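You operate a simulated robot arm through the tools that you are given. There is no shell and no other tool. Be economical: measure what you need, move in short steps, check, and stop when the job is done.

The job below is to be done with a simulated robot arm. You get a single attempt, and the scene is never put back.

Task
Put things in order on the top of the low table. At the end: the silver chilli jar is on the blue saucer; the silver flour shaker stands where the clear school bottle stood; the cream paper roll stands where the silver chilli jar stood; the clear school bottle stands where the cream paper roll stood; whatever was shut is shut again. Leave all else as you found it, and nothing knocked over.
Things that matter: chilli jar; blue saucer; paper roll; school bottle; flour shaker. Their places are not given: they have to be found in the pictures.

The check looks at the end state, three seconds after you hand in, the way a careful person would. Anything else that was tipped, shoved, dropped, spilled or broken makes it a failure.

Robot
A 6-joint arm with a two-finger parallel gripper, fixed in place. Base frame: the origin is at the foot of the arm, x ahead of it, y to its left, z up; the work surface is at about z = 0.719. Units: m, rad, N and s.
With the tool pointing down near the work surface it reaches from about 0.22 to 0.62 m from the base axis. Its first joint turns from -1.152 to 1.152 rad. Payload 2.7 kg.
Tool frame: the origin (TCP) lies between the finger pads and is the grasp point; the fingertips stand 0.023 m ahead of it; z points along the fingers, y is the line along which they close. The gripper opens to 0.094 m. The fingers are 0.038 m wide and 0.01 m thick; the gripper's body (0.054 by 0.096 m) begins 0.039 m behind the TCP.
Orientation is that of the tool frame in the base frame, as a unit quaternion [x, y, z, w]. With the fingers straight down and closing along the base's y, the tool's x points along the base's -x, its y along +y and its z along -z.

Tools
- The arm moves only by the tool play_rows. Its argument "increments" is a list of rows, each a list of 7 numbers: the shift along the tool's x, y, z in m, then the turn, a rotation vector about the tool's x, y, z in rad, then the finger opening in m, from 0 to 0.094. In form: [[dx, dy, dz, rx, ry, rz, fingers], ...]. A call has 1 to 8 rows; each row is the pose to reach, as a shift and turn from the pose commanded when the call began, along the tool's axes at that moment. Rows are played at 5 a second. More than 0.05 m and 0.15 rad between two rows, or a gripper value outside its range, and nothing of the call is played. A pose out of reach is approached as far as the arm can. The call stops where the force on the tool passes 40 N (or 10 N more than at its start, if that is more) or the arm is blocked; 0.2 s more then pass. Each finger travels about 0.045 m/s and halts on what it meets, pressing with about 31 N; the grip force reading is that of the motor and also rises with nothing between the fingers. The clock runs only during rows and for 0.2 s after the last one: add rows that repeat a pose to give the fingers time. It gives the time, the measured TCP pose, the force on the tool (base axes), the opening and the grip force at its end, in the units of the frame above (readings bear some noise).
- Cameras (640 x 400 px; columns grow to the right, rows downward): "scene" is fixed at [0.0759, -0.4356, 1.3975]; the picture's right is [0.75, -0.66, 0.00], its down [-0.40, -0.45, -0.80] and it looks along [0.53, 0.60, -0.60] (base axes); focal length 362 px, centre (320, 200). "wrist" rides on the gripper at [-0.039, 0, -0.044] in the tool frame; the picture's right is [0.00, -1.00, 0.00], its down [0.97, 0.00, -0.24] and it looks along [0.24, 0.00, 0.97] (tool axes); focal length 218 px, centre (320, 200).
- grab_frame(camera): a new picture of that camera. It takes no simulated time.
- probe_pixels(camera, pixels): for up to 12 pixels [column, row] of the newest picture of that camera ("zoom" is the newest enlarged one), the place [x, y, z] in the base frame of the surface seen there, good to about 0.003 m. It takes no simulated time.
- close_up(camera, box): a new picture of the part [left, top, right, bottom] of that camera's present view, enlarged. It takes no simulated time.
- hand_in(): hands the job in; it is judged then, once.

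Keep the steps short. Do not move on a guess: measure, check each grasp and each placing, and mend mistakes. In all there are 80 turns and 46 pictures (those below and enlarged ones count). Leave the gripper open and the arm clear of the work at the hand-in unless told otherwise, and finish with a single line.

The tools are called after ">>>" by a JSON object that holds its "api" and its "payload". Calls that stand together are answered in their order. play_rows: Moves the arm, as the interface text tells. Its arguments: {"type":"object","properties":{"increments":{"type":"array"}},"required":["increments"]} The other tools are called the same way: grab_frame (camera) takes a picture; probe_pixels (camera, pixels) gives the place of the surface under pixels of a picture; close_up (camera, box) takes an enlarged picture of a part of a camera's view; hand_in () hands the job in.

At the start:

```text
time: 0.0
position: [0.4531, -0.1189, 1.0124]
tool_rot: [0.0, 1.0, 0.0, -0.001]
ft_force: [-0.5, 0.5, -0.5]
gripper_width: 0.0939
grip_force: 0.0
```

scene: 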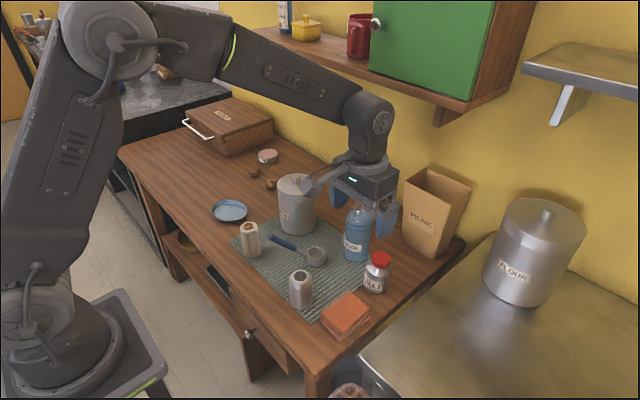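
wrist: 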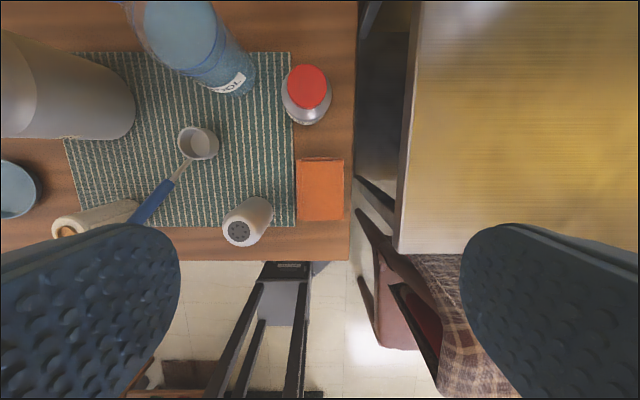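

I see several objects on the table; I'll enlarge the table part of the scene to read the labels.

>>> {"api": "close_up", "payload": {"camera": "scene", "box": [200, 160, 440, 340]}}

>>> {"api": "close_up", "payload": {"camera": "scene", "box": [120, 80, 330, 230]}}

```text
2.22 times, centred on (320, 250) of scene
```

zoom: 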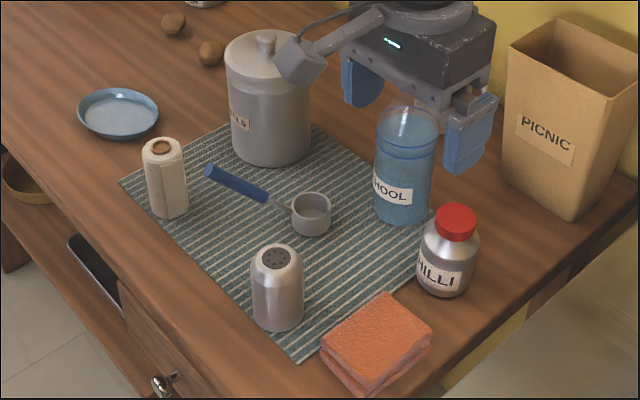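

```text
2.67 times, centred on (225, 155) of scene
```

zoom: 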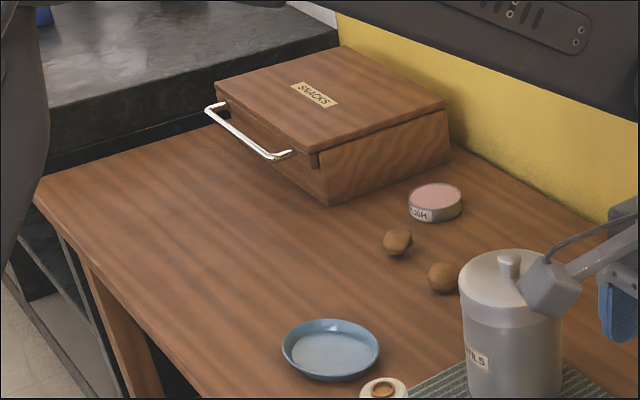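

I identify: chilli jar (red lid) at (377,272), shaker (300,288), roll (250,240), bottle (357,232), saucer (229,211). I'll probe points on each.

>>> {"api": "probe_pixels", "payload": {"camera": "scene", "pixels": [[381, 256], [376, 277], [375, 291], [300, 276], [301, 295], [301, 307], [248, 226], [252, 243], [252, 256], [360, 213], [356, 237], [355, 259]]}}

>>> {"api": "probe_pixels", "payload": {"camera": "wrist", "pixels": [[310, 87], [284, 98], [331, 100], [237, 232], [225, 210], [271, 210], [66, 232], [186, 30], [210, 70], [255, 78], [320, 190], [195, 145]]}}

>>> {"api": "probe_pixels", "payload": {"camera": "zoom", "pixels": [[330, 350], [284, 345], [378, 350], [332, 320], [328, 380], [300, 365], [510, 258], [397, 242], [442, 278], [435, 195]]}}

```text
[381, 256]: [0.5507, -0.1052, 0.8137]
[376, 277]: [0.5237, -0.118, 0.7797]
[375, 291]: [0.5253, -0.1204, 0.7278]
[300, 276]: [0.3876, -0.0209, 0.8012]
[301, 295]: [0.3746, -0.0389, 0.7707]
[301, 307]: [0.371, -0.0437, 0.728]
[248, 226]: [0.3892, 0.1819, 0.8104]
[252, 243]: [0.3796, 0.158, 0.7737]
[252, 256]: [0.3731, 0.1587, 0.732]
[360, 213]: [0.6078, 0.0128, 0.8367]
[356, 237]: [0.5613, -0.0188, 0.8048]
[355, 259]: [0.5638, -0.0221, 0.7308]
```

```text
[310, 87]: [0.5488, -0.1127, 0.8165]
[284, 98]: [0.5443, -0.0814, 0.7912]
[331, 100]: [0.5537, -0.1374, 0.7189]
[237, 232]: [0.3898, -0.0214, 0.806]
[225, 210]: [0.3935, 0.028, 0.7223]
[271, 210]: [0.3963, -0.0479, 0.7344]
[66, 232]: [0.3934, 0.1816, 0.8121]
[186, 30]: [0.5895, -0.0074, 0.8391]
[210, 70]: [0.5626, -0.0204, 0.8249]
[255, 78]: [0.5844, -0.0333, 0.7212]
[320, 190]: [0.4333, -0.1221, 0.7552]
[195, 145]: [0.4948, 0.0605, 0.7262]
```

```text
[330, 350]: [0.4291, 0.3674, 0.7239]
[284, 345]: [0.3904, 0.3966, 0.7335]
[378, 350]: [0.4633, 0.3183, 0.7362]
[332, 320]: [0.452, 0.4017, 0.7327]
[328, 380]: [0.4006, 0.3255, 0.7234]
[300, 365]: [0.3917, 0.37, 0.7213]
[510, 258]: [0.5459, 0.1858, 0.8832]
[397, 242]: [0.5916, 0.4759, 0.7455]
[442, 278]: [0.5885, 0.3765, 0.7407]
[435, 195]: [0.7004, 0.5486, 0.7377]
```

Chilli is about (0.548,-0.103), saucer about (0.427,0.36). I also want the clearance of the picnic bag, the canister, the spoon, the overhead shelf and the grey strut on the gripper.

>>> {"api": "probe_pixels", "payload": {"camera": "scene", "pixels": [[407, 180], [437, 203], [405, 230], [434, 257], [370, 68], [445, 105], [262, 35], [310, 188], [340, 172], [270, 236], [284, 244], [317, 258]]}}

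>>> {"api": "close_up", "payload": {"camera": "scene", "box": [280, 130, 440, 270]}}

```text
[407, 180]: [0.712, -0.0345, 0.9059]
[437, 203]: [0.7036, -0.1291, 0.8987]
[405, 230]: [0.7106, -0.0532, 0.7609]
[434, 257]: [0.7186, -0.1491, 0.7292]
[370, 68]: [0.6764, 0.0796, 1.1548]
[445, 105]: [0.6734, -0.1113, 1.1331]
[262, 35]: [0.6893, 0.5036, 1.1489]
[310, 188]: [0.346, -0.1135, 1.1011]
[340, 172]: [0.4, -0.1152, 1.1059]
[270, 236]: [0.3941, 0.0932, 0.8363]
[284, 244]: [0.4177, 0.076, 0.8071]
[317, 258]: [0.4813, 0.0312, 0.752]
```

```text
2.86 times, centred on (360, 200) of scene
```

zoom: 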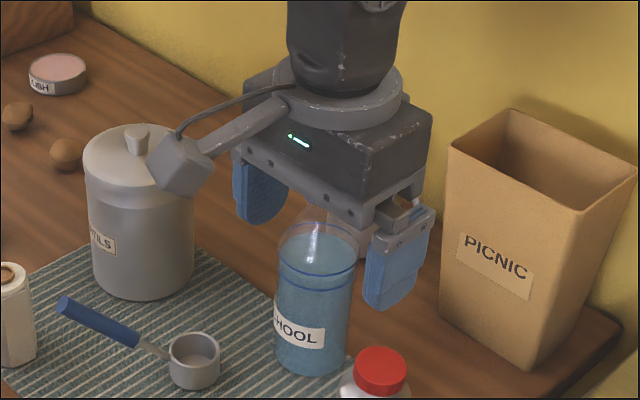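

Bag front is at x≥0.70, the shelf edge is at x≈0.67, z 1.13, and the spoon handle tip rises to z≈0.84, so carrying at TCP z≈1.0 is safe. I move above the chilli jar (0.548,-0.103) and look.

>>> {"api": "play_rows", "payload": {"increments": [[-0.032, 0.005, 0.02, 0, 0, 0, 0.094], [-0.064, 0.01, 0.04, 0, 0, 0, 0.094], [-0.095, 0.016, 0.062, 0, 0, 0, 0.094], [-0.095, 0.016, 0.062, 0, 0, 0, 0.094]]}}

>>> {"api": "grab_frame", "payload": {"camera": "wrist"}}

```text
time: 1.0
position: [0.5488, -0.1035, 0.9503]
tool_rot: [0.0, 1.0, 0.0, 0.0]
ft_force: [-0.2, 0.7, -0.4]
gripper_width: 0.0941
grip_force: 0.0
```

```text
40 pictures are left
```

wrist: 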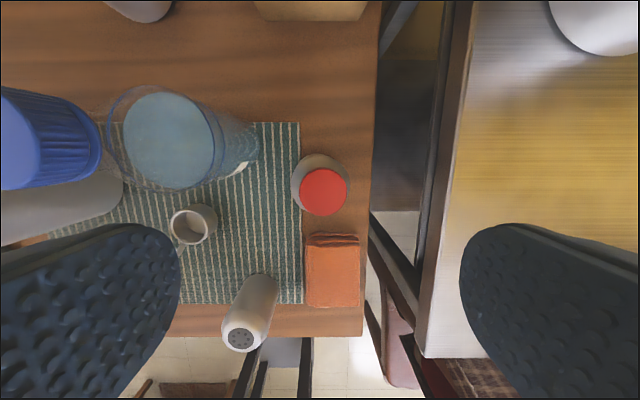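

There is also a blue cup behind the canister. I probe it, plus the lid edges and bottle rim.

>>> {"api": "probe_pixels", "payload": {"camera": "wrist", "pixels": [[323, 192], [301, 192], [346, 192], [323, 170], [323, 214], [320, 160], [293, 180], [15, 140], [80, 140], [140, 5], [165, 140], [240, 145]]}}

>>> {"api": "close_up", "payload": {"camera": "wrist", "box": [0, 60, 280, 235]}}

```text
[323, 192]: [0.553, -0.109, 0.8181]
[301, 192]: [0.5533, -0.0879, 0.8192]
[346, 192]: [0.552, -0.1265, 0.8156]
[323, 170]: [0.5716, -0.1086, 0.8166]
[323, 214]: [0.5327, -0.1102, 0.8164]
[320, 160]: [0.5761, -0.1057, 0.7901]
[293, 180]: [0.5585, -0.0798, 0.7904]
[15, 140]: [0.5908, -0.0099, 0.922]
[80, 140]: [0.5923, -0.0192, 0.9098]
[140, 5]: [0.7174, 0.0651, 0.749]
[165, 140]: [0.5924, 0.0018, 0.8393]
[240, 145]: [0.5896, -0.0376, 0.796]
```

```text
2.29 times, centred on (140, 148) of wrist
```

zoom: 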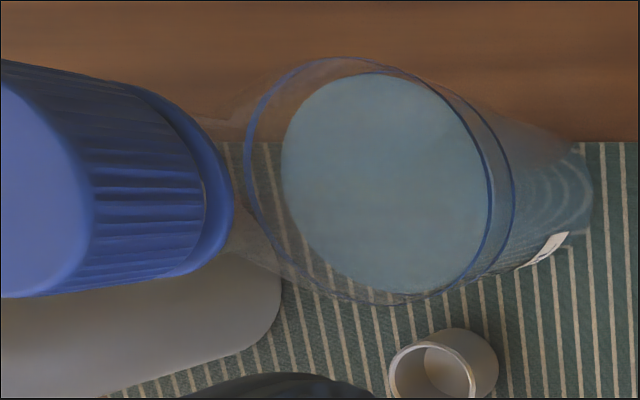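

The blue object is the bottle's cap (top z≈0.92), so the bottle is tall. The lid centre is (0.552,-0.108) with top 0.817. I descend with the fingers at 0.082 to z≈0.785.

>>> {"api": "play_rows", "payload": {"increments": [[-0.0035, -0.0047, 0.03, 0, 0, 0, 0.082], [-0.0035, -0.0047, 0.065, 0, 0, 0, 0.082], [-0.0035, -0.0047, 0.1, 0, 0, 0, 0.082], [-0.0035, -0.0047, 0.13, 0, 0, 0, 0.082], [-0.0035, -0.0047, 0.15, 0, 0, 0, 0.082], [-0.0035, -0.0047, 0.165, 0, 0, 0, 0.082], [-0.0035, -0.0047, 0.165, 0, 0, 0, 0.082]]}}

>>> {"api": "grab_frame", "payload": {"camera": "scene"}}

```text
time: 2.6
position: [0.5528, -0.1082, 0.7852]
tool_rot: [0.001, 1.0, 0.0, 0.0]
ft_force: [-1.3, 0.5, 1.2]
gripper_width: 0.0821
grip_force: 0.0
```

```text
38 pictures are left
```

scene: 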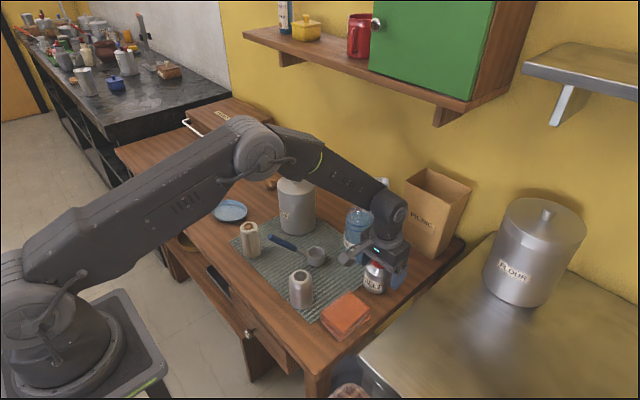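

In position with no contact force. Closing the fingers on the jar.

>>> {"api": "play_rows", "payload": {"increments": [[0, 0, 0, 0, 0, 0, 0.06], [0, 0, 0, 0, 0, 0, 0.045], [0, 0, 0, 0, 0, 0, 0.04], [0, 0, 0, 0, 0, 0, 0.04], [0, 0, 0, 0, 0, 0, 0.04]]}}

```text
time: 3.8
position: [0.5528, -0.1076, 0.7851]
tool_rot: [0.0, 1.0, 0.0, 0.0]
ft_force: [-0.4, 0.7, -0.5]
gripper_width: 0.0563
grip_force: 31.2
```

Gripped at 0.056 m. Lifting straight up slowly.

>>> {"api": "play_rows", "payload": {"increments": [[0, 0, -0.015, 0, 0, 0, 0.04], [0, 0, -0.045, 0, 0, 0, 0.04], [0, 0, -0.08, 0, 0, 0, 0.04], [0, 0, -0.12, 0, 0, 0, 0.04], [0, 0, -0.16, 0, 0, 0, 0.04], [0, 0, -0.2, 0, 0, 0, 0.04], [0, 0, -0.235, 0, 0, 0, 0.04], [0, 0, -0.235, 0, 0, 0, 0.04]]}}

>>> {"api": "grab_frame", "payload": {"camera": "scene"}}

```text
time: 5.6
position: [0.5504, -0.1088, 1.018]
tool_rot: [0.001, 1.0, 0.0, 0.0]
ft_force: [-0.4, 0.3, -2.3]
gripper_width: 0.0568
grip_force: 31.0
```

```text
37 pictures are left
```

scene: 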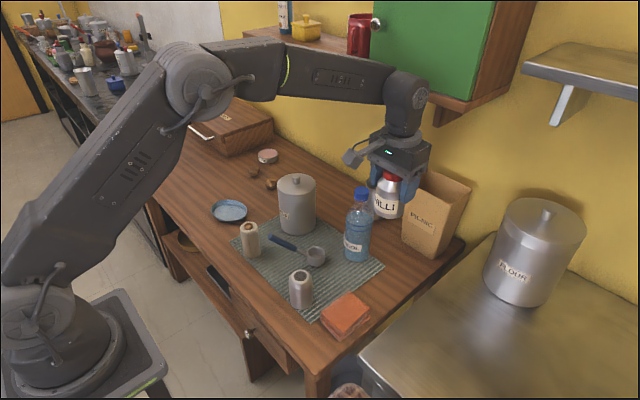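

Jar is held and the bottle with blue cap is intact. I measure the saucer and bottle in this view.

>>> {"api": "close_up", "payload": {"camera": "scene", "box": [190, 190, 270, 240]}}

>>> {"api": "probe_pixels", "payload": {"camera": "scene", "pixels": [[361, 191], [361, 197], [359, 206], [358, 213], [357, 225], [356, 240], [346, 240], [368, 240], [355, 258], [375, 282]]}}

```text
8.00 times, centred on (230, 215) of scene
```

zoom: 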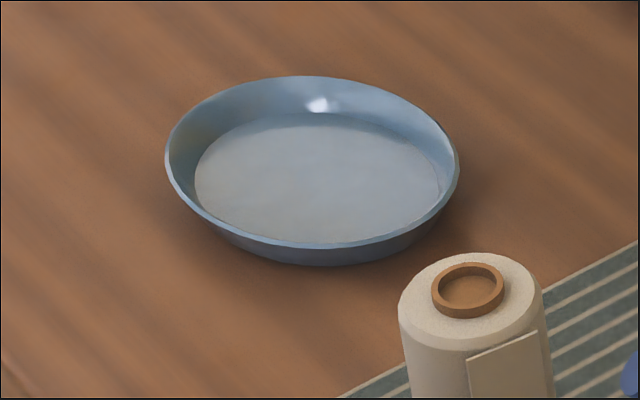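

```text
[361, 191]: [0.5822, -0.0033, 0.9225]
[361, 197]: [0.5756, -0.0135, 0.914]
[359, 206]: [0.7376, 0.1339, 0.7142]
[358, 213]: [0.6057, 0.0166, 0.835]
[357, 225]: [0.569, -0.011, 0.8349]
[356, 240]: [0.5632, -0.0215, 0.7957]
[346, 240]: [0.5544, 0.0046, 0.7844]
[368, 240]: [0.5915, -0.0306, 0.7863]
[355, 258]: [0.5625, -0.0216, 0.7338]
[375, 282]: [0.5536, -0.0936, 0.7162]
```

Now the saucer rim and floor points from the zoom.

>>> {"api": "probe_pixels", "payload": {"camera": "zoom", "pixels": [[167, 160], [458, 165], [308, 78], [315, 246], [315, 180], [197, 185], [440, 185], [315, 115], [315, 238], [405, 110], [215, 100]]}}

```text
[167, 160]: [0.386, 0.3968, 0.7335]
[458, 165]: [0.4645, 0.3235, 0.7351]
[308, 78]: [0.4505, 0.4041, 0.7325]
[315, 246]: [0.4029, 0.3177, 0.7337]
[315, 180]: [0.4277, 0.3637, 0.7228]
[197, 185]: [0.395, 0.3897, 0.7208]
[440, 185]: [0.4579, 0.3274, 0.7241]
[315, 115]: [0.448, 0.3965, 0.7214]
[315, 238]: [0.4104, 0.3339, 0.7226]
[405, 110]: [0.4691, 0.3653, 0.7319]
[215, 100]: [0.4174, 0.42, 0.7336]
```

Saucer centre is (0.426,0.360), floor z≈0.722. I carry the jar at z≈1.02 toward it, in two calls.

>>> {"api": "play_rows", "payload": {"increments": [[0.01, 0.04, 0, 0, 0, 0, 0.04], [0.02, 0.08, 0, 0, 0, 0, 0.04], [0.03, 0.12, 0, 0, 0, 0, 0.04], [0.042, 0.16, 0, 0, 0, 0, 0.04], [0.054, 0.2, 0, 0, 0, 0, 0.04], [0.064, 0.24, 0, 0, 0, 0, 0.04], [0.075, 0.28, 0, 0, 0, 0, 0.04], [0.085, 0.32, 0, 0, 0, 0, 0.04]]}}

>>> {"api": "play_rows", "payload": {"increments": [[0.01, 0.04, 0, 0, 0, 0, 0.04], [0.02, 0.08, 0, 0, 0, 0, 0.04], [0.03, 0.115, 0, 0, 0, 0, 0.04], [0.0395, 0.1485, 0, 0, 0, 0, 0.04], [0.0395, 0.1485, 0, 0, 0, 0, 0.04], [0.0395, 0.1485, 0, 0, 0, 0, 0.04]]}}

>>> {"api": "grab_frame", "payload": {"camera": "wrist"}}

```text
time: 7.4
position: [0.4657, 0.213, 1.0211]
tool_rot: [0.0, 1.0, 0.0, 0.0]
ft_force: [-0.9, 0.0, -1.4]
gripper_width: 0.0567
grip_force: 31.3
```

```text
time: 8.8
position: [0.4263, 0.361, 1.0191]
tool_rot: [0.0, 1.0, 0.0, 0.0]
ft_force: [-0.6, 1.0, -1.9]
gripper_width: 0.0567
grip_force: 30.8
```

```text
35 pictures are left
```

wrist: 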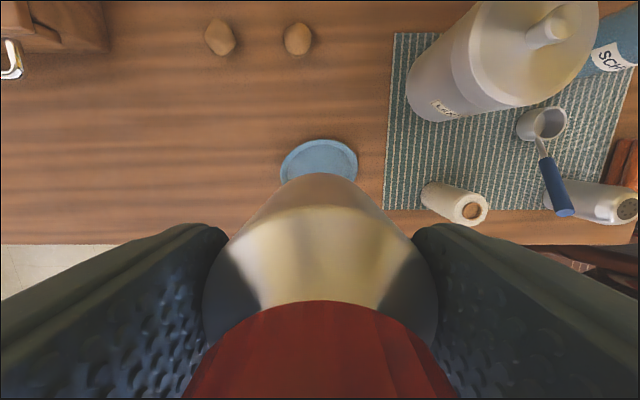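

Saucer is centred under the jar in the picture (column 319). I descend to just above the floor of the saucer.

>>> {"api": "play_rows", "payload": {"increments": [[0, 0, 0.045, 0, 0, 0, 0.04], [0, 0, 0.09, 0, 0, 0, 0.04], [0, 0, 0.13, 0, 0, 0, 0.04], [0, 0, 0.165, 0, 0, 0, 0.04], [0, 0, 0.195, 0, 0, 0, 0.04], [0, 0, 0.213, 0, 0, 0, 0.04], [0, 0, 0.222, 0, 0, 0, 0.04], [0, 0, 0.222, 0, 0, 0, 0.04]]}}

>>> {"api": "close_up", "payload": {"camera": "scene", "box": [180, 160, 280, 235]}}

```text
time: 10.6
position: [0.4265, 0.3615, 0.7968]
tool_rot: [-0.001, 1.0, 0.0, 0.001]
ft_force: [-0.7, 0.0, -2.2]
gripper_width: 0.0566
grip_force: 30.8
```

```text
5.33 times, centred on (230, 198) of scene
```

zoom: 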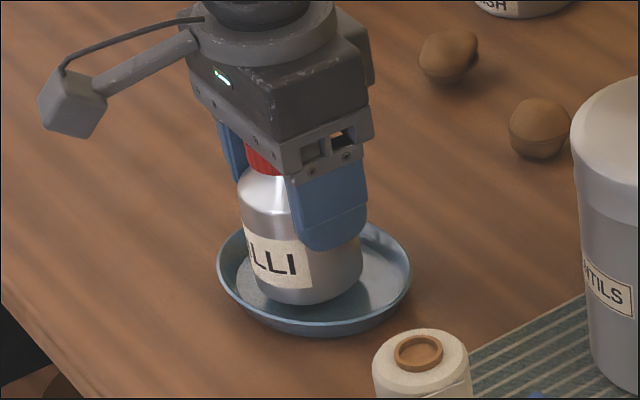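

Jar hovers well inside the saucer. Lowering the last 7 mm slowly.

>>> {"api": "play_rows", "payload": {"increments": [[0, 0, 0.002, 0, 0, 0, 0.04], [0, 0, 0.004, 0, 0, 0, 0.04], [0, 0, 0.0055, 0, 0, 0, 0.04], [0, 0, 0.007, 0, 0, 0, 0.04], [0, 0, 0.007, 0, 0, 0, 0.04]]}}

```text
time: 11.8
position: [0.4252, 0.36, 0.7894]
tool_rot: [0.001, 1.0, 0.0, 0.001]
ft_force: [0.2, 0.6, -1.2]
gripper_width: 0.0565
grip_force: 30.9
```

Force shows only slight unloading; I go 1–3 mm further.

>>> {"api": "play_rows", "payload": {"increments": [[0, 0, 0.001, 0, 0, 0, 0.04], [0, 0, 0.002, 0, 0, 0, 0.04], [0, 0, 0.002, 0, 0, 0, 0.04]]}}

```text
time: 12.6
position: [0.427, 0.3606, 0.7902]
tool_rot: [0.0, 1.0, 0.0, -0.001]
ft_force: [-3.4, -3.3, 12.9]
gripper_width: 0.0564
grip_force: 31.1
```

Contact at z≈0.790. Ease up 1 mm and open.

>>> {"api": "play_rows", "payload": {"increments": [[0, 0, -0.0015, 0, 0, 0, 0.04], [0, 0, -0.0015, 0, 0, 0, 0.06], [0, 0, -0.0015, 0, 0, 0, 0.075], [0, 0, -0.0015, 0, 0, 0, 0.085], [0, 0, -0.0015, 0, 0, 0, 0.085]]}}

>>> {"api": "play_rows", "payload": {"increments": [[0, 0, -0.02, 0, 0, 0, 0.085], [0, 0, -0.05, 0, 0, 0, 0.085], [0, 0, -0.09, 0, 0, 0, 0.085], [0, 0, -0.13, 0, 0, 0, 0.085], [0, 0, -0.17, 0, 0, 0, 0.085], [0, 0, -0.17, 0, 0, 0, 0.085]]}}

>>> {"api": "close_up", "payload": {"camera": "scene", "box": [180, 160, 280, 235]}}

```text
time: 13.8
position: [0.4273, 0.3604, 0.7915]
tool_rot: [0.0, 1.0, 0.0, 0.001]
ft_force: [0.6, -0.7, 1.3]
gripper_width: 0.0848
grip_force: 0.0
```

```text
time: 15.2
position: [0.4268, 0.3607, 0.9612]
tool_rot: [0.001, 1.0, 0.0, 0.0]
ft_force: [0.4, 0.0, 0.5]
gripper_width: 0.085
grip_force: 0.1
```

```text
5.33 times, centred on (230, 198) of scene
```

zoom: 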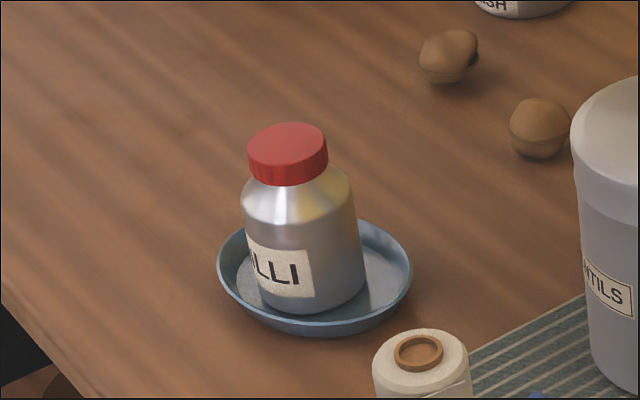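

Chilli jar stands on the saucer. Next I move above the paper roll (0.390,0.182) and look.

>>> {"api": "play_rows", "payload": {"increments": [[0.008, -0.04, 0, 0, 0, 0, 0.085], [0.016, -0.08, 0, 0, 0, 0, 0.085], [0.024, -0.12, 0, 0, 0, 0, 0.085], [0.032, -0.15, 0, 0, 0, 0, 0.085], [0.037, -0.179, 0, 0, 0, 0, 0.085], [0.037, -0.179, 0, 0, 0, 0, 0.085]]}}

>>> {"api": "grab_frame", "payload": {"camera": "wrist"}}

```text
time: 16.6
position: [0.39, 0.1808, 0.9586]
tool_rot: [0.0, 1.0, 0.0, -0.001]
ft_force: [-0.7, 0.2, 0.2]
gripper_width: 0.0852
grip_force: 0.1
```

```text
32 pictures are left
```

wrist: 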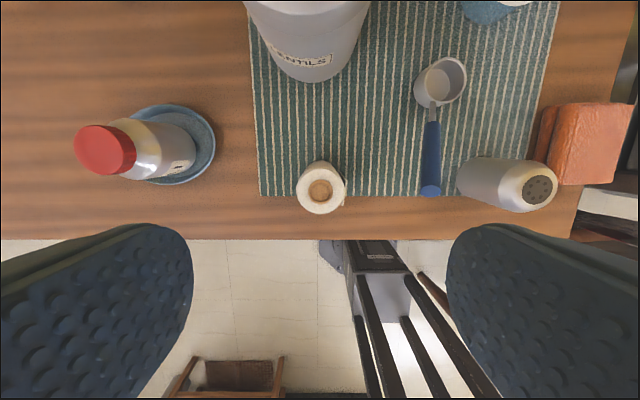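

Roll top is centred at about (320,190). I probe its edges and the spoon handle tip.

>>> {"api": "probe_pixels", "payload": {"camera": "wrist", "pixels": [[298, 190], [343, 190], [320, 171], [320, 211], [310, 206], [333, 176], [320, 162], [430, 190], [430, 150], [422, 190], [345, 200], [538, 190]]}}

>>> {"api": "close_up", "payload": {"camera": "wrist", "box": [272, 150, 368, 210]}}

```text
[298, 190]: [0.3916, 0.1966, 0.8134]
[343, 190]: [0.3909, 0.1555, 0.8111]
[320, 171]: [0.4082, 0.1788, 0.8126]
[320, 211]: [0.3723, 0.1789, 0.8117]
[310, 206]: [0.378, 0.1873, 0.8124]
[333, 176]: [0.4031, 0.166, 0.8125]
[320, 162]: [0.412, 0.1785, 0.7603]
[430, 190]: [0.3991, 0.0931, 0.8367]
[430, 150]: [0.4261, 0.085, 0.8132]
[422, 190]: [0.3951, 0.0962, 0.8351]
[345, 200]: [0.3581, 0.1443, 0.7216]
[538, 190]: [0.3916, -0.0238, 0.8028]
```

```text
6.67 times, centred on (320, 180) of wrist
```

zoom: 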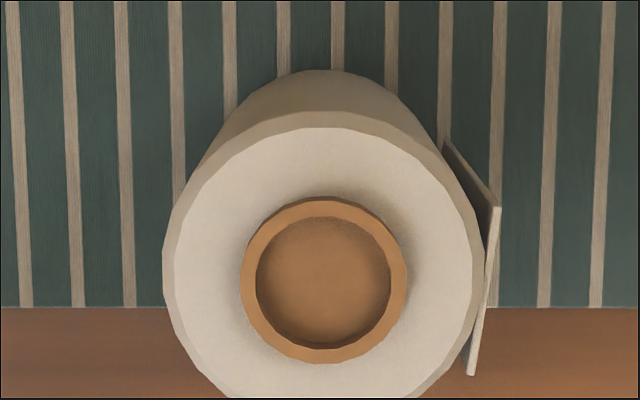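

Roll centre is (0.390,0.177), top 0.812, with a flat paper flap facing mostly −y. I turn 9° so one finger lies flat on the flap, and descend to z≈0.786 with the fingers at 0.07.

>>> {"api": "play_rows", "payload": {"increments": [[0, -0.0055, 0.03, 0, 0, 0.08, 0.075], [0, -0.0055, 0.065, 0, 0, 0.158, 0.07], [0, -0.0055, 0.1, 0, 0, 0.158, 0.07], [0, -0.0055, 0.13, 0, 0, 0.158, 0.07], [0, -0.0055, 0.155, 0, 0, 0.158, 0.07], [0, -0.0055, 0.173, 0, 0, 0.158, 0.07], [0, -0.0055, 0.173, 0, 0, 0.158, 0.07]]}}

>>> {"api": "close_up", "payload": {"camera": "scene", "box": [205, 190, 305, 265]}}

```text
time: 18.2
position: [0.3884, 0.1769, 0.7871]
tool_rot: [0.08, 0.997, 0.0, 0.0]
ft_force: [-0.7, 0.0, 0.7]
gripper_width: 0.0697
grip_force: 0.1
```

```text
5.33 times, centred on (255, 228) of scene
```

zoom: 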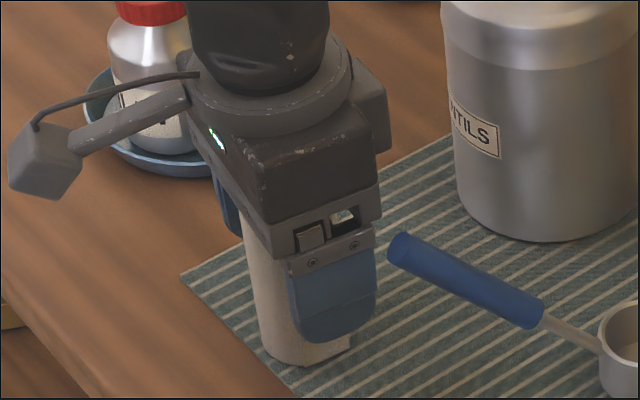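

Finger is flat over the flap and clear of the spoon. Closing.

>>> {"api": "play_rows", "payload": {"increments": [[0, 0, 0, 0, 0, 0, 0.055], [0, 0, 0, 0, 0, 0, 0.04], [0, 0, 0, 0, 0, 0, 0.035], [0, 0, 0, 0, 0, 0, 0.035], [0, 0, 0, 0, 0, 0, 0.035]]}}

```text
time: 19.4
position: [0.3887, 0.1764, 0.7882]
tool_rot: [0.079, 0.997, 0.0, -0.002]
ft_force: [0.4, 0.7, -0.6]
gripper_width: 0.0427
grip_force: 30.9
```

Held at 0.043 m. Lifting.

>>> {"api": "play_rows", "payload": {"increments": [[0, 0, -0.015, 0, 0, 0, 0.035], [0, 0, -0.045, 0, 0, 0, 0.035], [0, 0, -0.08, 0, 0, 0, 0.035], [0, 0, -0.12, 0, 0, 0, 0.035], [0, 0, -0.16, 0, 0, 0, 0.035], [0, 0, -0.2, 0, 0, 0, 0.035], [0, 0, -0.235, 0, 0, 0, 0.035], [0, 0, -0.235, 0, 0, 0, 0.035]]}}

>>> {"api": "grab_frame", "payload": {"camera": "scene"}}

```text
time: 21.2
position: [0.3895, 0.1782, 1.0192]
tool_rot: [0.078, 0.997, 0.0, 0.0]
ft_force: [0.0, 0.4, 0.0]
gripper_width: 0.0428
grip_force: 31.7
```

```text
29 pictures are left
```

scene: 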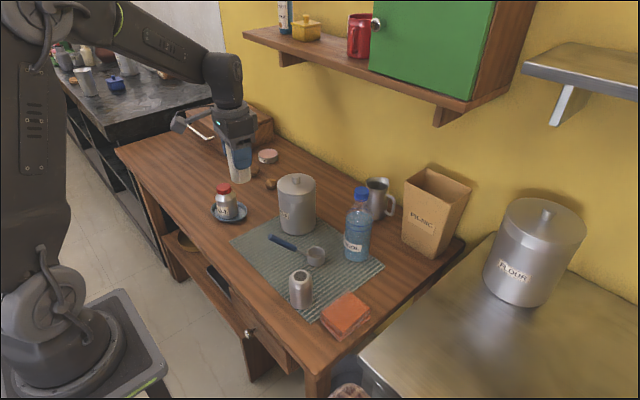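

Roll is held upright. I see a metal mug behind the bottle at (378,198) too; I'll probe it and carry the roll at z≈1.02 to above the chilli's old spot.

>>> {"api": "probe_pixels", "payload": {"camera": "scene", "pixels": [[375, 182], [377, 200], [390, 203], [366, 185], [376, 217]]}}

>>> {"api": "play_rows", "payload": {"increments": [[-0.0292, -0.0365, 0, 0, 0, 0, 0.035], [-0.0583, -0.073, 0, 0, 0, 0, 0.035], [-0.0875, -0.1095, 0, 0, 0, 0, 0.035], [-0.1166, -0.146, 0, 0, 0, 0, 0.035], [-0.1458, -0.1825, 0, 0, 0, 0, 0.035], [-0.175, -0.219, 0, 0, 0, 0, 0.035], [-0.2041, -0.2554, 0, 0, 0, 0, 0.035], [-0.2041, -0.2554, 0, 0, 0, 0, 0.035]]}}

```text
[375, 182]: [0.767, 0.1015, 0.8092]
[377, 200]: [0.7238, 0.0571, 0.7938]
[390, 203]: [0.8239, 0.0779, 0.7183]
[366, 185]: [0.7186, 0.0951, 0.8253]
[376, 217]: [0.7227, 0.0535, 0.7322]
```

```text
time: 23.0
position: [0.5514, -0.1098, 1.0204]
tool_rot: [0.078, 0.997, 0.0, 0.0]
ft_force: [1.4, -0.6, -1.6]
gripper_width: 0.0427
grip_force: 31.5
```

Over the spot. Descending to just above the table.

>>> {"api": "play_rows", "payload": {"increments": [[0, 0.001, 0.045, 0, 0, 0, 0.035], [0, 0.001, 0.09, 0, 0, 0, 0.035], [0, 0.001, 0.13, 0, 0, 0, 0.035], [0, 0.001, 0.165, 0, 0, 0, 0.035], [0, 0.001, 0.195, 0, 0, 0, 0.035], [0, 0.001, 0.215, 0, 0, 0, 0.035], [0, 0.001, 0.226, 0, 0, 0, 0.035], [0, 0.001, 0.226, 0, 0, 0, 0.035]]}}

>>> {"api": "close_up", "payload": {"camera": "scene", "box": [320, 210, 440, 310]}}

```text
time: 24.8
position: [0.5507, -0.1077, 0.7964]
tool_rot: [0.079, 0.997, 0.0, 0.0]
ft_force: [0.8, 0.3, 0.4]
gripper_width: 0.0427
grip_force: 30.6
```

```text
4.00 times, centred on (380, 260) of scene
```

zoom: 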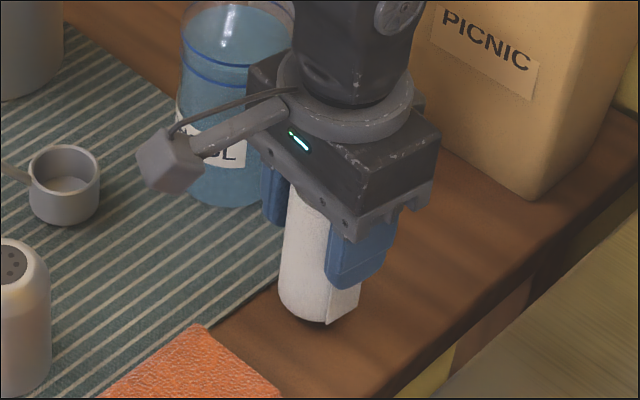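

Clear of all neighbours. Lowering slowly until contact.

>>> {"api": "play_rows", "payload": {"increments": [[0, 0, 0.002, 0, 0, 0, 0.035], [0, 0, 0.004, 0, 0, 0, 0.035], [0, 0, 0.006, 0, 0, 0, 0.035], [0, 0, 0.008, 0, 0, 0, 0.035], [0, 0, 0.008, 0, 0, 0, 0.035]]}}

```text
time: 26.0
position: [0.5515, -0.1073, 0.7894]
tool_rot: [0.078, 0.997, 0.0, 0.0]
ft_force: [0.5, 0.4, -0.6]
gripper_width: 0.0429
grip_force: 31.6
```

No contact yet at 0.789; a bit lower.

>>> {"api": "play_rows", "payload": {"increments": [[0, 0, 0.001, 0, 0, 0, 0.035], [0, 0, 0.002, 0, 0, 0, 0.035], [0, 0, 0.002, 0, 0, 0, 0.035]]}}

```text
time: 26.8
position: [0.5521, -0.1066, 0.7872]
tool_rot: [0.079, 0.997, 0.0, 0.0]
ft_force: [0.1, -0.6, -0.1]
gripper_width: 0.0428
grip_force: 31.4
```

>>> {"api": "play_rows", "payload": {"increments": [[0, 0, 0.001, 0, 0, 0, 0.035], [0, 0, 0.002, 0, 0, 0, 0.035], [0, 0, 0.002, 0, 0, 0, 0.035]]}}

```text
time: 27.6
position: [0.5519, -0.1078, 0.7858]
tool_rot: [0.078, 0.997, 0.001, 0.0]
ft_force: [-0.8, 0.9, 2.1]
gripper_width: 0.0428
grip_force: 31.4
```

Light contact begins (2 N). One more millimetre to confirm.

>>> {"api": "play_rows", "payload": {"increments": [[0, 0, 0.001, 0, 0, 0, 0.035], [0, 0, 0.001, 0, 0, 0, 0.035]]}}

```text
time: 28.2
position: [0.5521, -0.1082, 0.784]
tool_rot: [0.078, 0.997, 0.001, 0.001]
ft_force: [-5.3, 4.3, 13.3]
gripper_width: 0.0428
grip_force: 30.9
```

Contact confirmed. Ease up 1 mm, open to 0.072, then retreat upward.

>>> {"api": "play_rows", "payload": {"increments": [[0, 0, -0.001, 0, 0, 0, 0.035], [0, 0, -0.001, 0, 0, 0, 0.05], [0, 0, -0.001, 0, 0, 0, 0.065], [0, 0, -0.001, 0, 0, 0, 0.072], [0, 0, -0.001, 0, 0, 0, 0.072]]}}

>>> {"api": "play_rows", "payload": {"increments": [[0, 0, -0.02, 0, 0, 0, 0.072], [0, 0, -0.05, 0, 0, 0, 0.072], [0, 0, -0.09, 0, 0, 0, 0.072], [0, 0, -0.13, 0, 0, 0, 0.072], [0, 0, -0.17, 0, 0, 0, 0.072], [0, 0, -0.21, 0, 0, 0, 0.072], [0, 0, -0.25, 0, 0, 0, 0.09], [0, 0, -0.25, 0, 0, 0, 0.09]]}}

>>> {"api": "grab_frame", "payload": {"camera": "wrist"}}

>>> {"api": "grab_frame", "payload": {"camera": "scene"}}

```text
time: 29.4
position: [0.5527, -0.1069, 0.7841]
tool_rot: [0.079, 0.997, 0.0, 0.0]
ft_force: [1.0, 0.1, -0.2]
gripper_width: 0.0721
grip_force: 0.1
```

```text
time: 31.2
position: [0.5535, -0.1072, 1.0369]
tool_rot: [0.079, 0.997, 0.0, 0.0]
ft_force: [0.9, -0.5, -0.5]
gripper_width: 0.0898
grip_force: 0.1
```

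```text
27 pictures are left
```

wrist: 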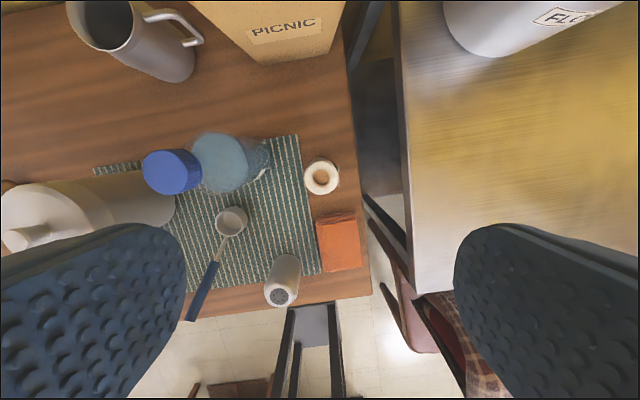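

```text
26 pictures are left
```

scene: 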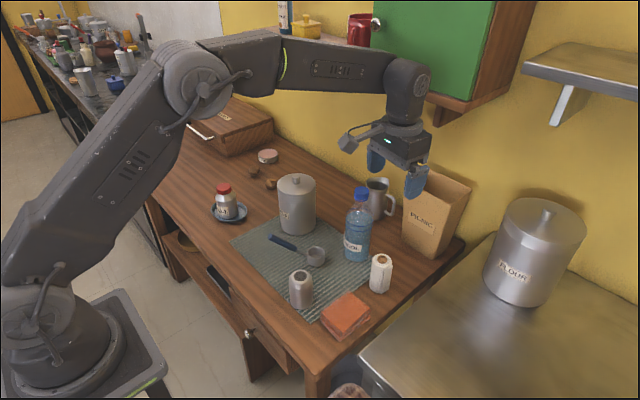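

Roll stands well. Now the bottle: I enlarge it to decide where to grip.

>>> {"api": "close_up", "payload": {"camera": "scene", "box": [317, 180, 413, 270]}}

>>> {"api": "close_up", "payload": {"camera": "wrist", "box": [80, 110, 340, 270]}}

```text
4.44 times, centred on (365, 225) of scene
```

zoom: 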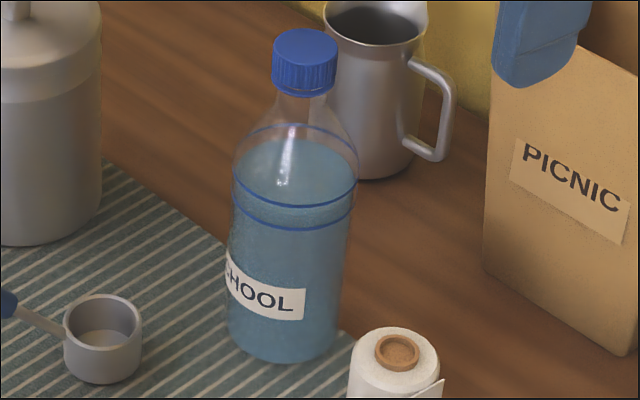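

```text
2.46 times, centred on (210, 190) of wrist
```

zoom: 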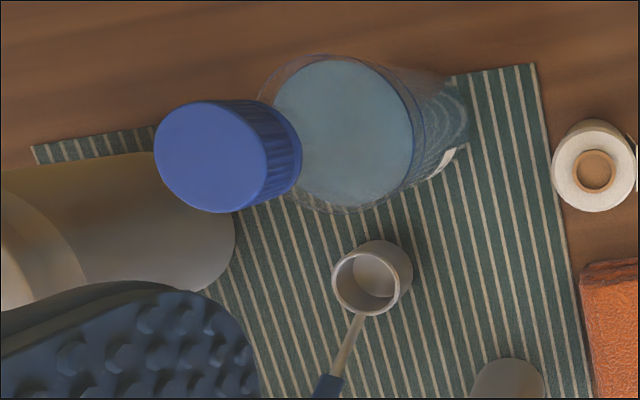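

The cap (Ø≈0.033, z≈0.90–0.925) overhangs a thin neck and is a good grip; straight-down fingers cannot get lower. I move above the bottle, turning back to yaw 0, and measure the cap.

>>> {"api": "play_rows", "payload": {"increments": [[-0.004, 0.03, 0, 0, 0, -0.05, 0.07], [-0.008, 0.06, 0, 0, 0, -0.1, 0.07], [-0.0156, 0.1087, 0, 0, 0, -0.157, 0.07], [-0.0156, 0.1087, 0, 0, 0, -0.157, 0.07], [-0.0156, 0.1087, 0, 0, 0, -0.157, 0.07]]}}

>>> {"api": "grab_frame", "payload": {"camera": "wrist"}}

```text
time: 32.4
position: [0.5854, -0.0012, 1.0345]
tool_rot: [0.0, 1.0, 0.0, 0.0]
ft_force: [-0.7, 0.8, 0.4]
gripper_width: 0.0695
grip_force: 0.0
```

```text
23 pictures are left
```

wrist: 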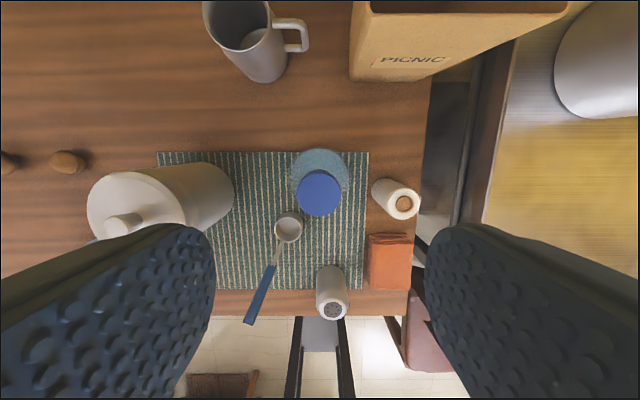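

Cap is centred at (319,194); probing its edges plus the roll and the mat beneath.

>>> {"api": "probe_pixels", "payload": {"camera": "wrist", "pixels": [[319, 194], [299, 194], [339, 194], [319, 175], [319, 213], [404, 204], [391, 204], [417, 204], [404, 192], [404, 217], [322, 152], [340, 160]]}}

>>> {"api": "close_up", "payload": {"camera": "wrist", "box": [270, 140, 430, 240]}}

```text
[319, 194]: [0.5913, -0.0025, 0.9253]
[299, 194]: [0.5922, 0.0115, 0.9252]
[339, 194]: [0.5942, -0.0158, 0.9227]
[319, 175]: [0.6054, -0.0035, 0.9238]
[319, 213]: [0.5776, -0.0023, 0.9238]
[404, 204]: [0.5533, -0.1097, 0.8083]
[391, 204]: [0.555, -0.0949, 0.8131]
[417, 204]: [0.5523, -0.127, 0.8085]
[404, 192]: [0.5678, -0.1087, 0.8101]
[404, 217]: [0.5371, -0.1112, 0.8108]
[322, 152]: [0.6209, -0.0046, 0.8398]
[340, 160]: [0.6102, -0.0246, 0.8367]
```

```text
4.00 times, centred on (350, 190) of wrist
```

zoom: 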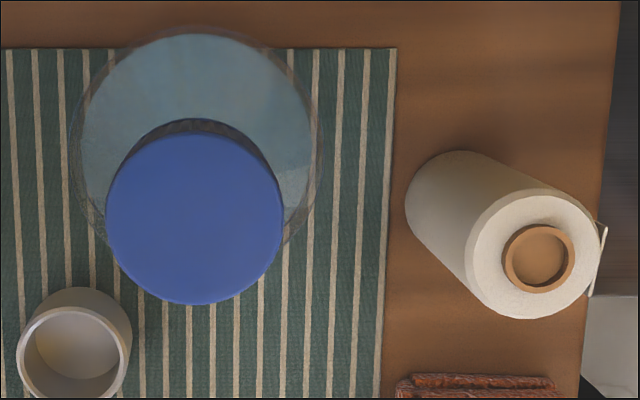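

Bottle axis is at (0.591,-0.0015), cap top 0.925; the roll measures (0.5525,-0.1095), on target. I descend to z≈0.908 round the cap.

>>> {"api": "play_rows", "payload": {"increments": [[-0.0055, 0, 0.03, 0, 0, 0, 0.065], [-0.0055, 0, 0.06, 0, 0, 0, 0.06], [-0.0055, 0, 0.09, 0, 0, 0, 0.06], [-0.0055, 0, 0.11, 0, 0, 0, 0.06], [-0.0055, 0, 0.127, 0, 0, 0, 0.06], [-0.0055, 0, 0.127, 0, 0, 0, 0.06]]}}

>>> {"api": "close_up", "payload": {"camera": "scene", "box": [317, 160, 433, 270]}}

```text
time: 33.8
position: [0.5893, -0.0047, 0.9073]
tool_rot: [0.001, 1.0, 0.001, 0.001]
ft_force: [0.4, -0.2, 0.5]
gripper_width: 0.0601
grip_force: 0.1
```

```text
3.64 times, centred on (375, 215) of scene
```

zoom: 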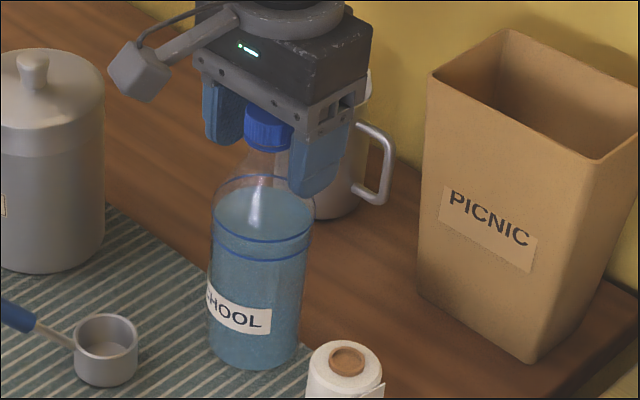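

Fingers straddle the cap. Closing.

>>> {"api": "play_rows", "payload": {"increments": [[0, 0, 0, 0, 0, 0, 0.045], [0, 0, 0, 0, 0, 0, 0.032], [0, 0, 0, 0, 0, 0, 0.024], [0, 0, 0, 0, 0, 0, 0.022], [0, 0, 0, 0, 0, 0, 0.022]]}}

>>> {"api": "play_rows", "payload": {"increments": [[0, 0, -0.004, 0, 0, 0, 0.022], [0, 0, -0.01, 0, 0, 0, 0.022], [0, 0, -0.015, 0, 0, 0, 0.022], [0, 0, -0.015, 0, 0, 0, 0.022]]}}

>>> {"api": "close_up", "payload": {"camera": "scene", "box": [317, 160, 433, 270]}}

```text
time: 35.0
position: [0.59, -0.0016, 0.907]
tool_rot: [0.0, 1.0, 0.001, 0.0]
ft_force: [0.4, 5.6, 9.2]
gripper_width: 0.0331
grip_force: 31.2
```

```text
time: 36.0
position: [0.5892, -0.0023, 0.9211]
tool_rot: [0.0, 1.0, 0.0, 0.0]
ft_force: [0.0, -0.4, -4.1]
gripper_width: 0.0329
grip_force: 30.8
```

```text
3.64 times, centred on (375, 215) of scene
```

zoom: 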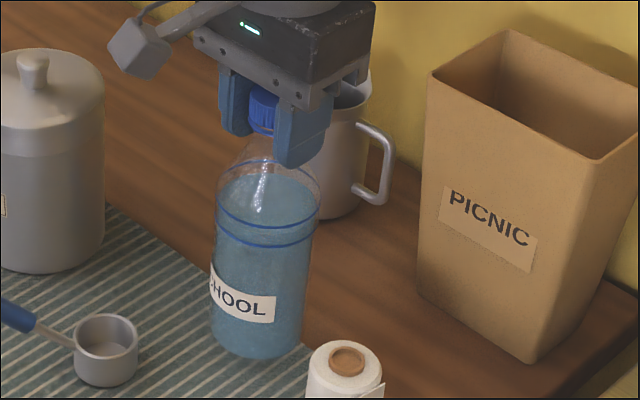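

The bottle lifts with its cap (4 N), near upright. I raise it further, away from the shelf, gently.

>>> {"api": "play_rows", "payload": {"increments": [[0, 0, -0.02, 0, 0, 0, 0.022], [0, 0, -0.045, 0, 0, 0, 0.022], [0, 0, -0.07, 0, 0, 0, 0.022], [0, 0, -0.095, 0, 0, 0, 0.022], [0, 0, -0.12, 0, 0, 0, 0.022], [0, 0, -0.145, 0, 0, 0, 0.022], [0, 0, -0.16, 0, 0, 0, 0.022], [0, 0, -0.16, 0, 0, 0, 0.022]]}}

>>> {"api": "play_rows", "payload": {"increments": [[0.015, 0, 0, 0, 0, 0, 0.022], [0.035, 0, 0, 0, 0, 0, 0.022], [0.06, 0, 0, 0, 0, 0, 0.022], [0.085, 0, 0, 0, 0, 0, 0.022], [0.11, 0, 0, 0, 0, 0, 0.022], [0.13, 0, 0, 0, 0, 0, 0.022], [0.14, 0, 0, 0, 0, 0, 0.022], [0.14, 0, 0, 0, 0, 0, 0.022]]}}

>>> {"api": "grab_frame", "payload": {"camera": "scene"}}

```text
time: 37.8
position: [0.5898, -0.0027, 1.0824]
tool_rot: [-0.001, 1.0, -0.001, 0.0]
ft_force: [0.7, 0.0, -2.6]
gripper_width: 0.0328
grip_force: 30.8
```

```text
time: 39.6
position: [0.4503, -0.0021, 1.0818]
tool_rot: [0.0, 1.0, -0.001, -0.001]
ft_force: [-0.9, 0.0, -3.8]
gripper_width: 0.0324
grip_force: 30.8
```

```text
19 pictures are left
```

scene: 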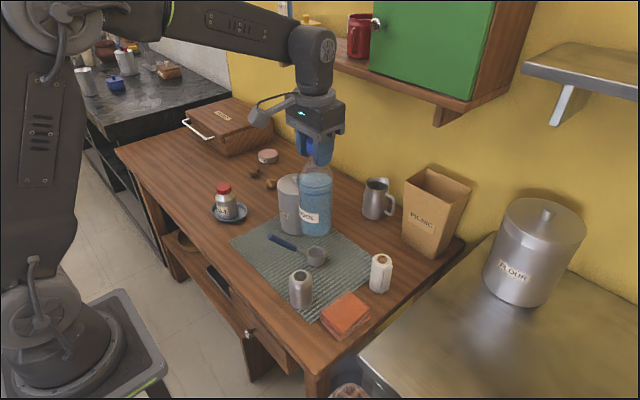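

Carry steady. Now to above the roll's old spot (0.390,0.177).

>>> {"api": "play_rows", "payload": {"increments": [[0.008, 0.02, 0, 0, 0, 0, 0.022], [0.018, 0.05, 0, 0, 0, 0, 0.022], [0.028, 0.08, 0, 0, 0, 0, 0.022], [0.038, 0.11, 0, 0, 0, 0, 0.022], [0.048, 0.14, 0, 0, 0, 0, 0.022], [0.056, 0.165, 0, 0, 0, 0, 0.022], [0.061, 0.179, 0, 0, 0, 0, 0.022], [0.061, 0.179, 0, 0, 0, 0, 0.022]]}}

>>> {"api": "play_rows", "payload": {"increments": [[0, 0, 0.025, 0, 0, 0, 0.022], [0, 0, 0.055, 0, 0, 0, 0.022], [0, 0, 0.085, 0, 0, 0, 0.022], [0, 0, 0.115, 0, 0, 0, 0.022], [0, 0, 0.14, 0, 0, 0, 0.022], [0, 0, 0.155, 0, 0, 0, 0.022], [0, 0, 0.155, 0, 0, 0, 0.022]]}}

>>> {"api": "grab_frame", "payload": {"camera": "scene"}}

```text
time: 41.4
position: [0.3889, 0.1772, 1.0845]
tool_rot: [0.001, 1.0, 0.0, 0.0]
ft_force: [0.5, 0.1, -3.9]
gripper_width: 0.0329
grip_force: 31.0
```

```text
time: 43.0
position: [0.39, 0.1752, 0.9271]
tool_rot: [0.001, 1.0, 0.0, 0.0]
ft_force: [-0.1, 0.6, -3.8]
gripper_width: 0.0325
grip_force: 30.7
```

```text
18 pictures are left
```

scene: 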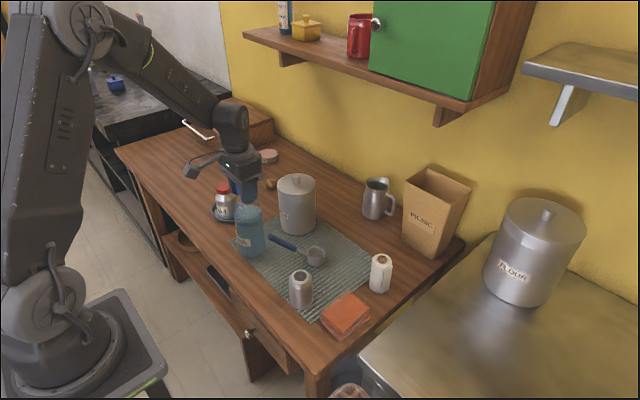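

Bottom is about 2 cm above the mat. Close look at tilt and spoon clearance.

>>> {"api": "close_up", "payload": {"camera": "scene", "box": [200, 170, 320, 270]}}

```text
4.00 times, centred on (260, 220) of scene
```

zoom: 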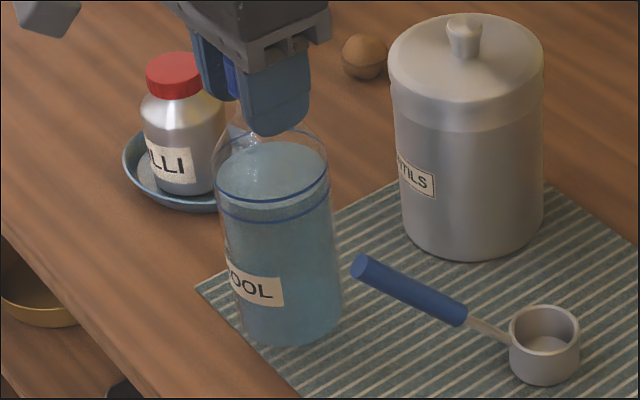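

The bottle seems to lean a little (rings slope). I probe points on its body to measure the tilt.

>>> {"api": "probe_pixels", "payload": {"camera": "zoom", "pixels": [[265, 215], [268, 240], [275, 305], [278, 330], [225, 215], [325, 215], [240, 320], [338, 310], [222, 200], [330, 195]]}}

>>> {"api": "grab_frame", "payload": {"camera": "wrist"}}

```text
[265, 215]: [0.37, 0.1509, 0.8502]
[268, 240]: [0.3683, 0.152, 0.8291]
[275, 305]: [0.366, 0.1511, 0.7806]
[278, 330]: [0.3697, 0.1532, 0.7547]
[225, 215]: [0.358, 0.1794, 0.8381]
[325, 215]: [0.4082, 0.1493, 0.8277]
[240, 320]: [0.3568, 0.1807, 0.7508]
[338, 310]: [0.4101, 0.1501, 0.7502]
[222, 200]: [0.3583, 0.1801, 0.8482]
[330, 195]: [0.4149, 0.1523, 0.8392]
```

```text
16 pictures are left
```

wrist: 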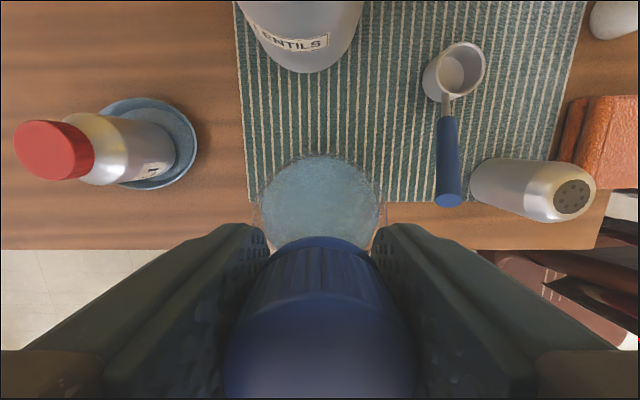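

Body is vertical and centred at about (0.390,0.178) — right on the spot. Lowering most of the way, then fine steps.

>>> {"api": "play_rows", "payload": {"increments": [[0, 0, 0.006, 0, 0, 0, 0.022], [0, 0, 0.012, 0, 0, 0, 0.022], [0, 0, 0.016, 0, 0, 0, 0.022], [0, 0, 0.018, 0, 0, 0, 0.022], [0, 0, 0.018, 0, 0, 0, 0.022]]}}

```text
time: 44.2
position: [0.3891, 0.1774, 0.9087]
tool_rot: [0.0, 1.0, 0.001, 0.001]
ft_force: [-0.5, -0.2, -3.4]
gripper_width: 0.0328
grip_force: 31.4
```

>>> {"api": "play_rows", "payload": {"increments": [[0, 0, 0.001, 0, 0, 0, 0.022], [0, 0, 0.002, 0, 0, 0, 0.022], [0, 0, 0.002, 0, 0, 0, 0.022]]}}

```text
time: 45.0
position: [0.3885, 0.1784, 0.908]
tool_rot: [0.001, 1.0, 0.0, 0.001]
ft_force: [-2.9, -2.5, 14.9]
gripper_width: 0.0328
grip_force: 31.1
```

Contact. Ease 1 mm, release, and retreat upward.

>>> {"api": "play_rows", "payload": {"increments": [[0, 0, -0.001, 0, 0, 0, 0.022], [0, 0, -0.001, 0, 0, 0, 0.034], [0, 0, -0.001, 0, 0, 0, 0.045], [0, 0, -0.001, 0, 0, 0, 0.06], [0, 0, -0.001, 0, 0, 0, 0.07], [0, 0, -0.001, 0, 0, 0, 0.07]]}}

>>> {"api": "play_rows", "payload": {"increments": [[0, 0, -0.02, 0, 0, 0, 0.07], [0, 0, -0.05, 0, 0, 0, 0.07], [0, 0, -0.09, 0, 0, 0, 0.07], [0, 0, -0.12, 0, 0, 0, 0.07], [0, 0, -0.12, 0, 0, 0, 0.07]]}}

>>> {"api": "grab_frame", "payload": {"camera": "scene"}}

```text
time: 46.4
position: [0.3884, 0.1768, 0.9071]
tool_rot: [0.0, 1.0, 0.0, 0.0]
ft_force: [-0.2, 0.1, -0.5]
gripper_width: 0.0696
grip_force: 0.1
```

```text
time: 47.6
position: [0.3859, 0.1759, 1.0265]
tool_rot: [0.0, 1.0, 0.001, 0.001]
ft_force: [-0.1, 0.3, -0.2]
gripper_width: 0.0699
grip_force: 0.1
```

```text
15 pictures are left
```

scene: 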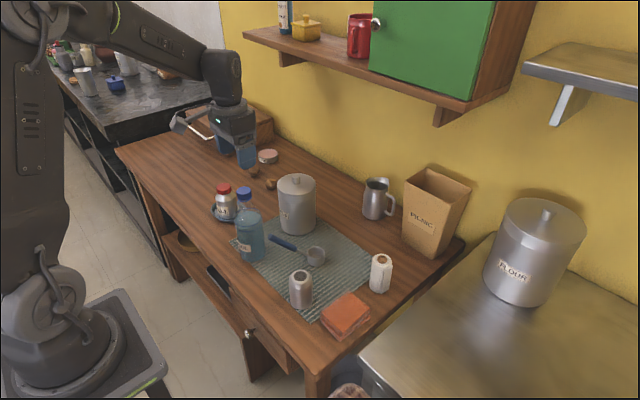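

Bottle stands upright in place. Now over the shaker (0.390,-0.022) to look.

>>> {"api": "play_rows", "payload": {"increments": [[-0.001, -0.04, 0, 0, 0, 0, 0.075], [-0.001, -0.08, 0, 0, 0, 0, 0.075], [-0.002, -0.12, 0, 0, 0, 0, 0.075], [-0.002, -0.16, 0.02, 0, 0, 0, 0.075], [-0.002, -0.198, 0.06, 0, 0, 0, 0.075], [-0.002, -0.198, 0.06, 0, 0, 0, 0.075]]}}

>>> {"api": "grab_frame", "payload": {"camera": "wrist"}}

>>> {"api": "close_up", "payload": {"camera": "wrist", "box": [256, 130, 384, 210]}}

```text
refused: row 5 steps farther than a row can; nothing moved
```

```text
14 pictures are left
```

wrist: 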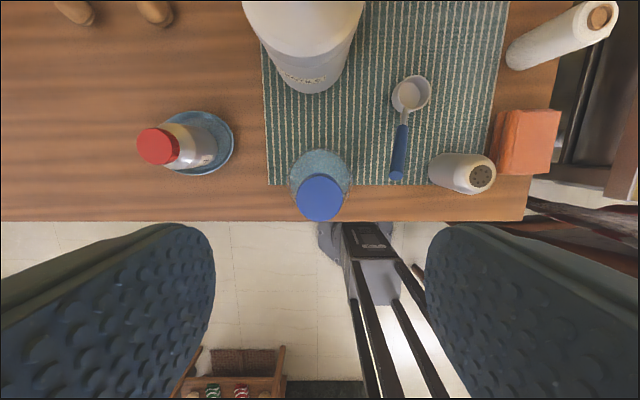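

```text
5.00 times, centred on (320, 170) of wrist
```

zoom: 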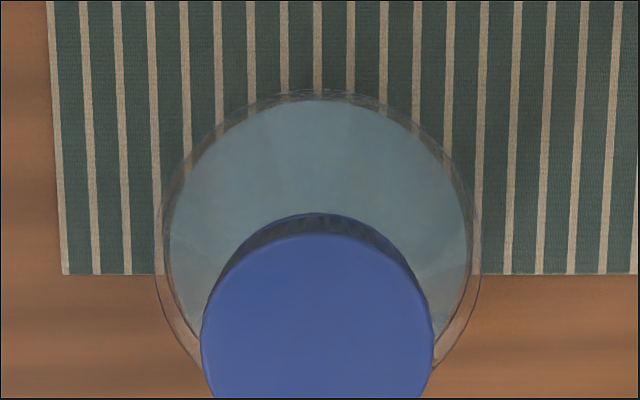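

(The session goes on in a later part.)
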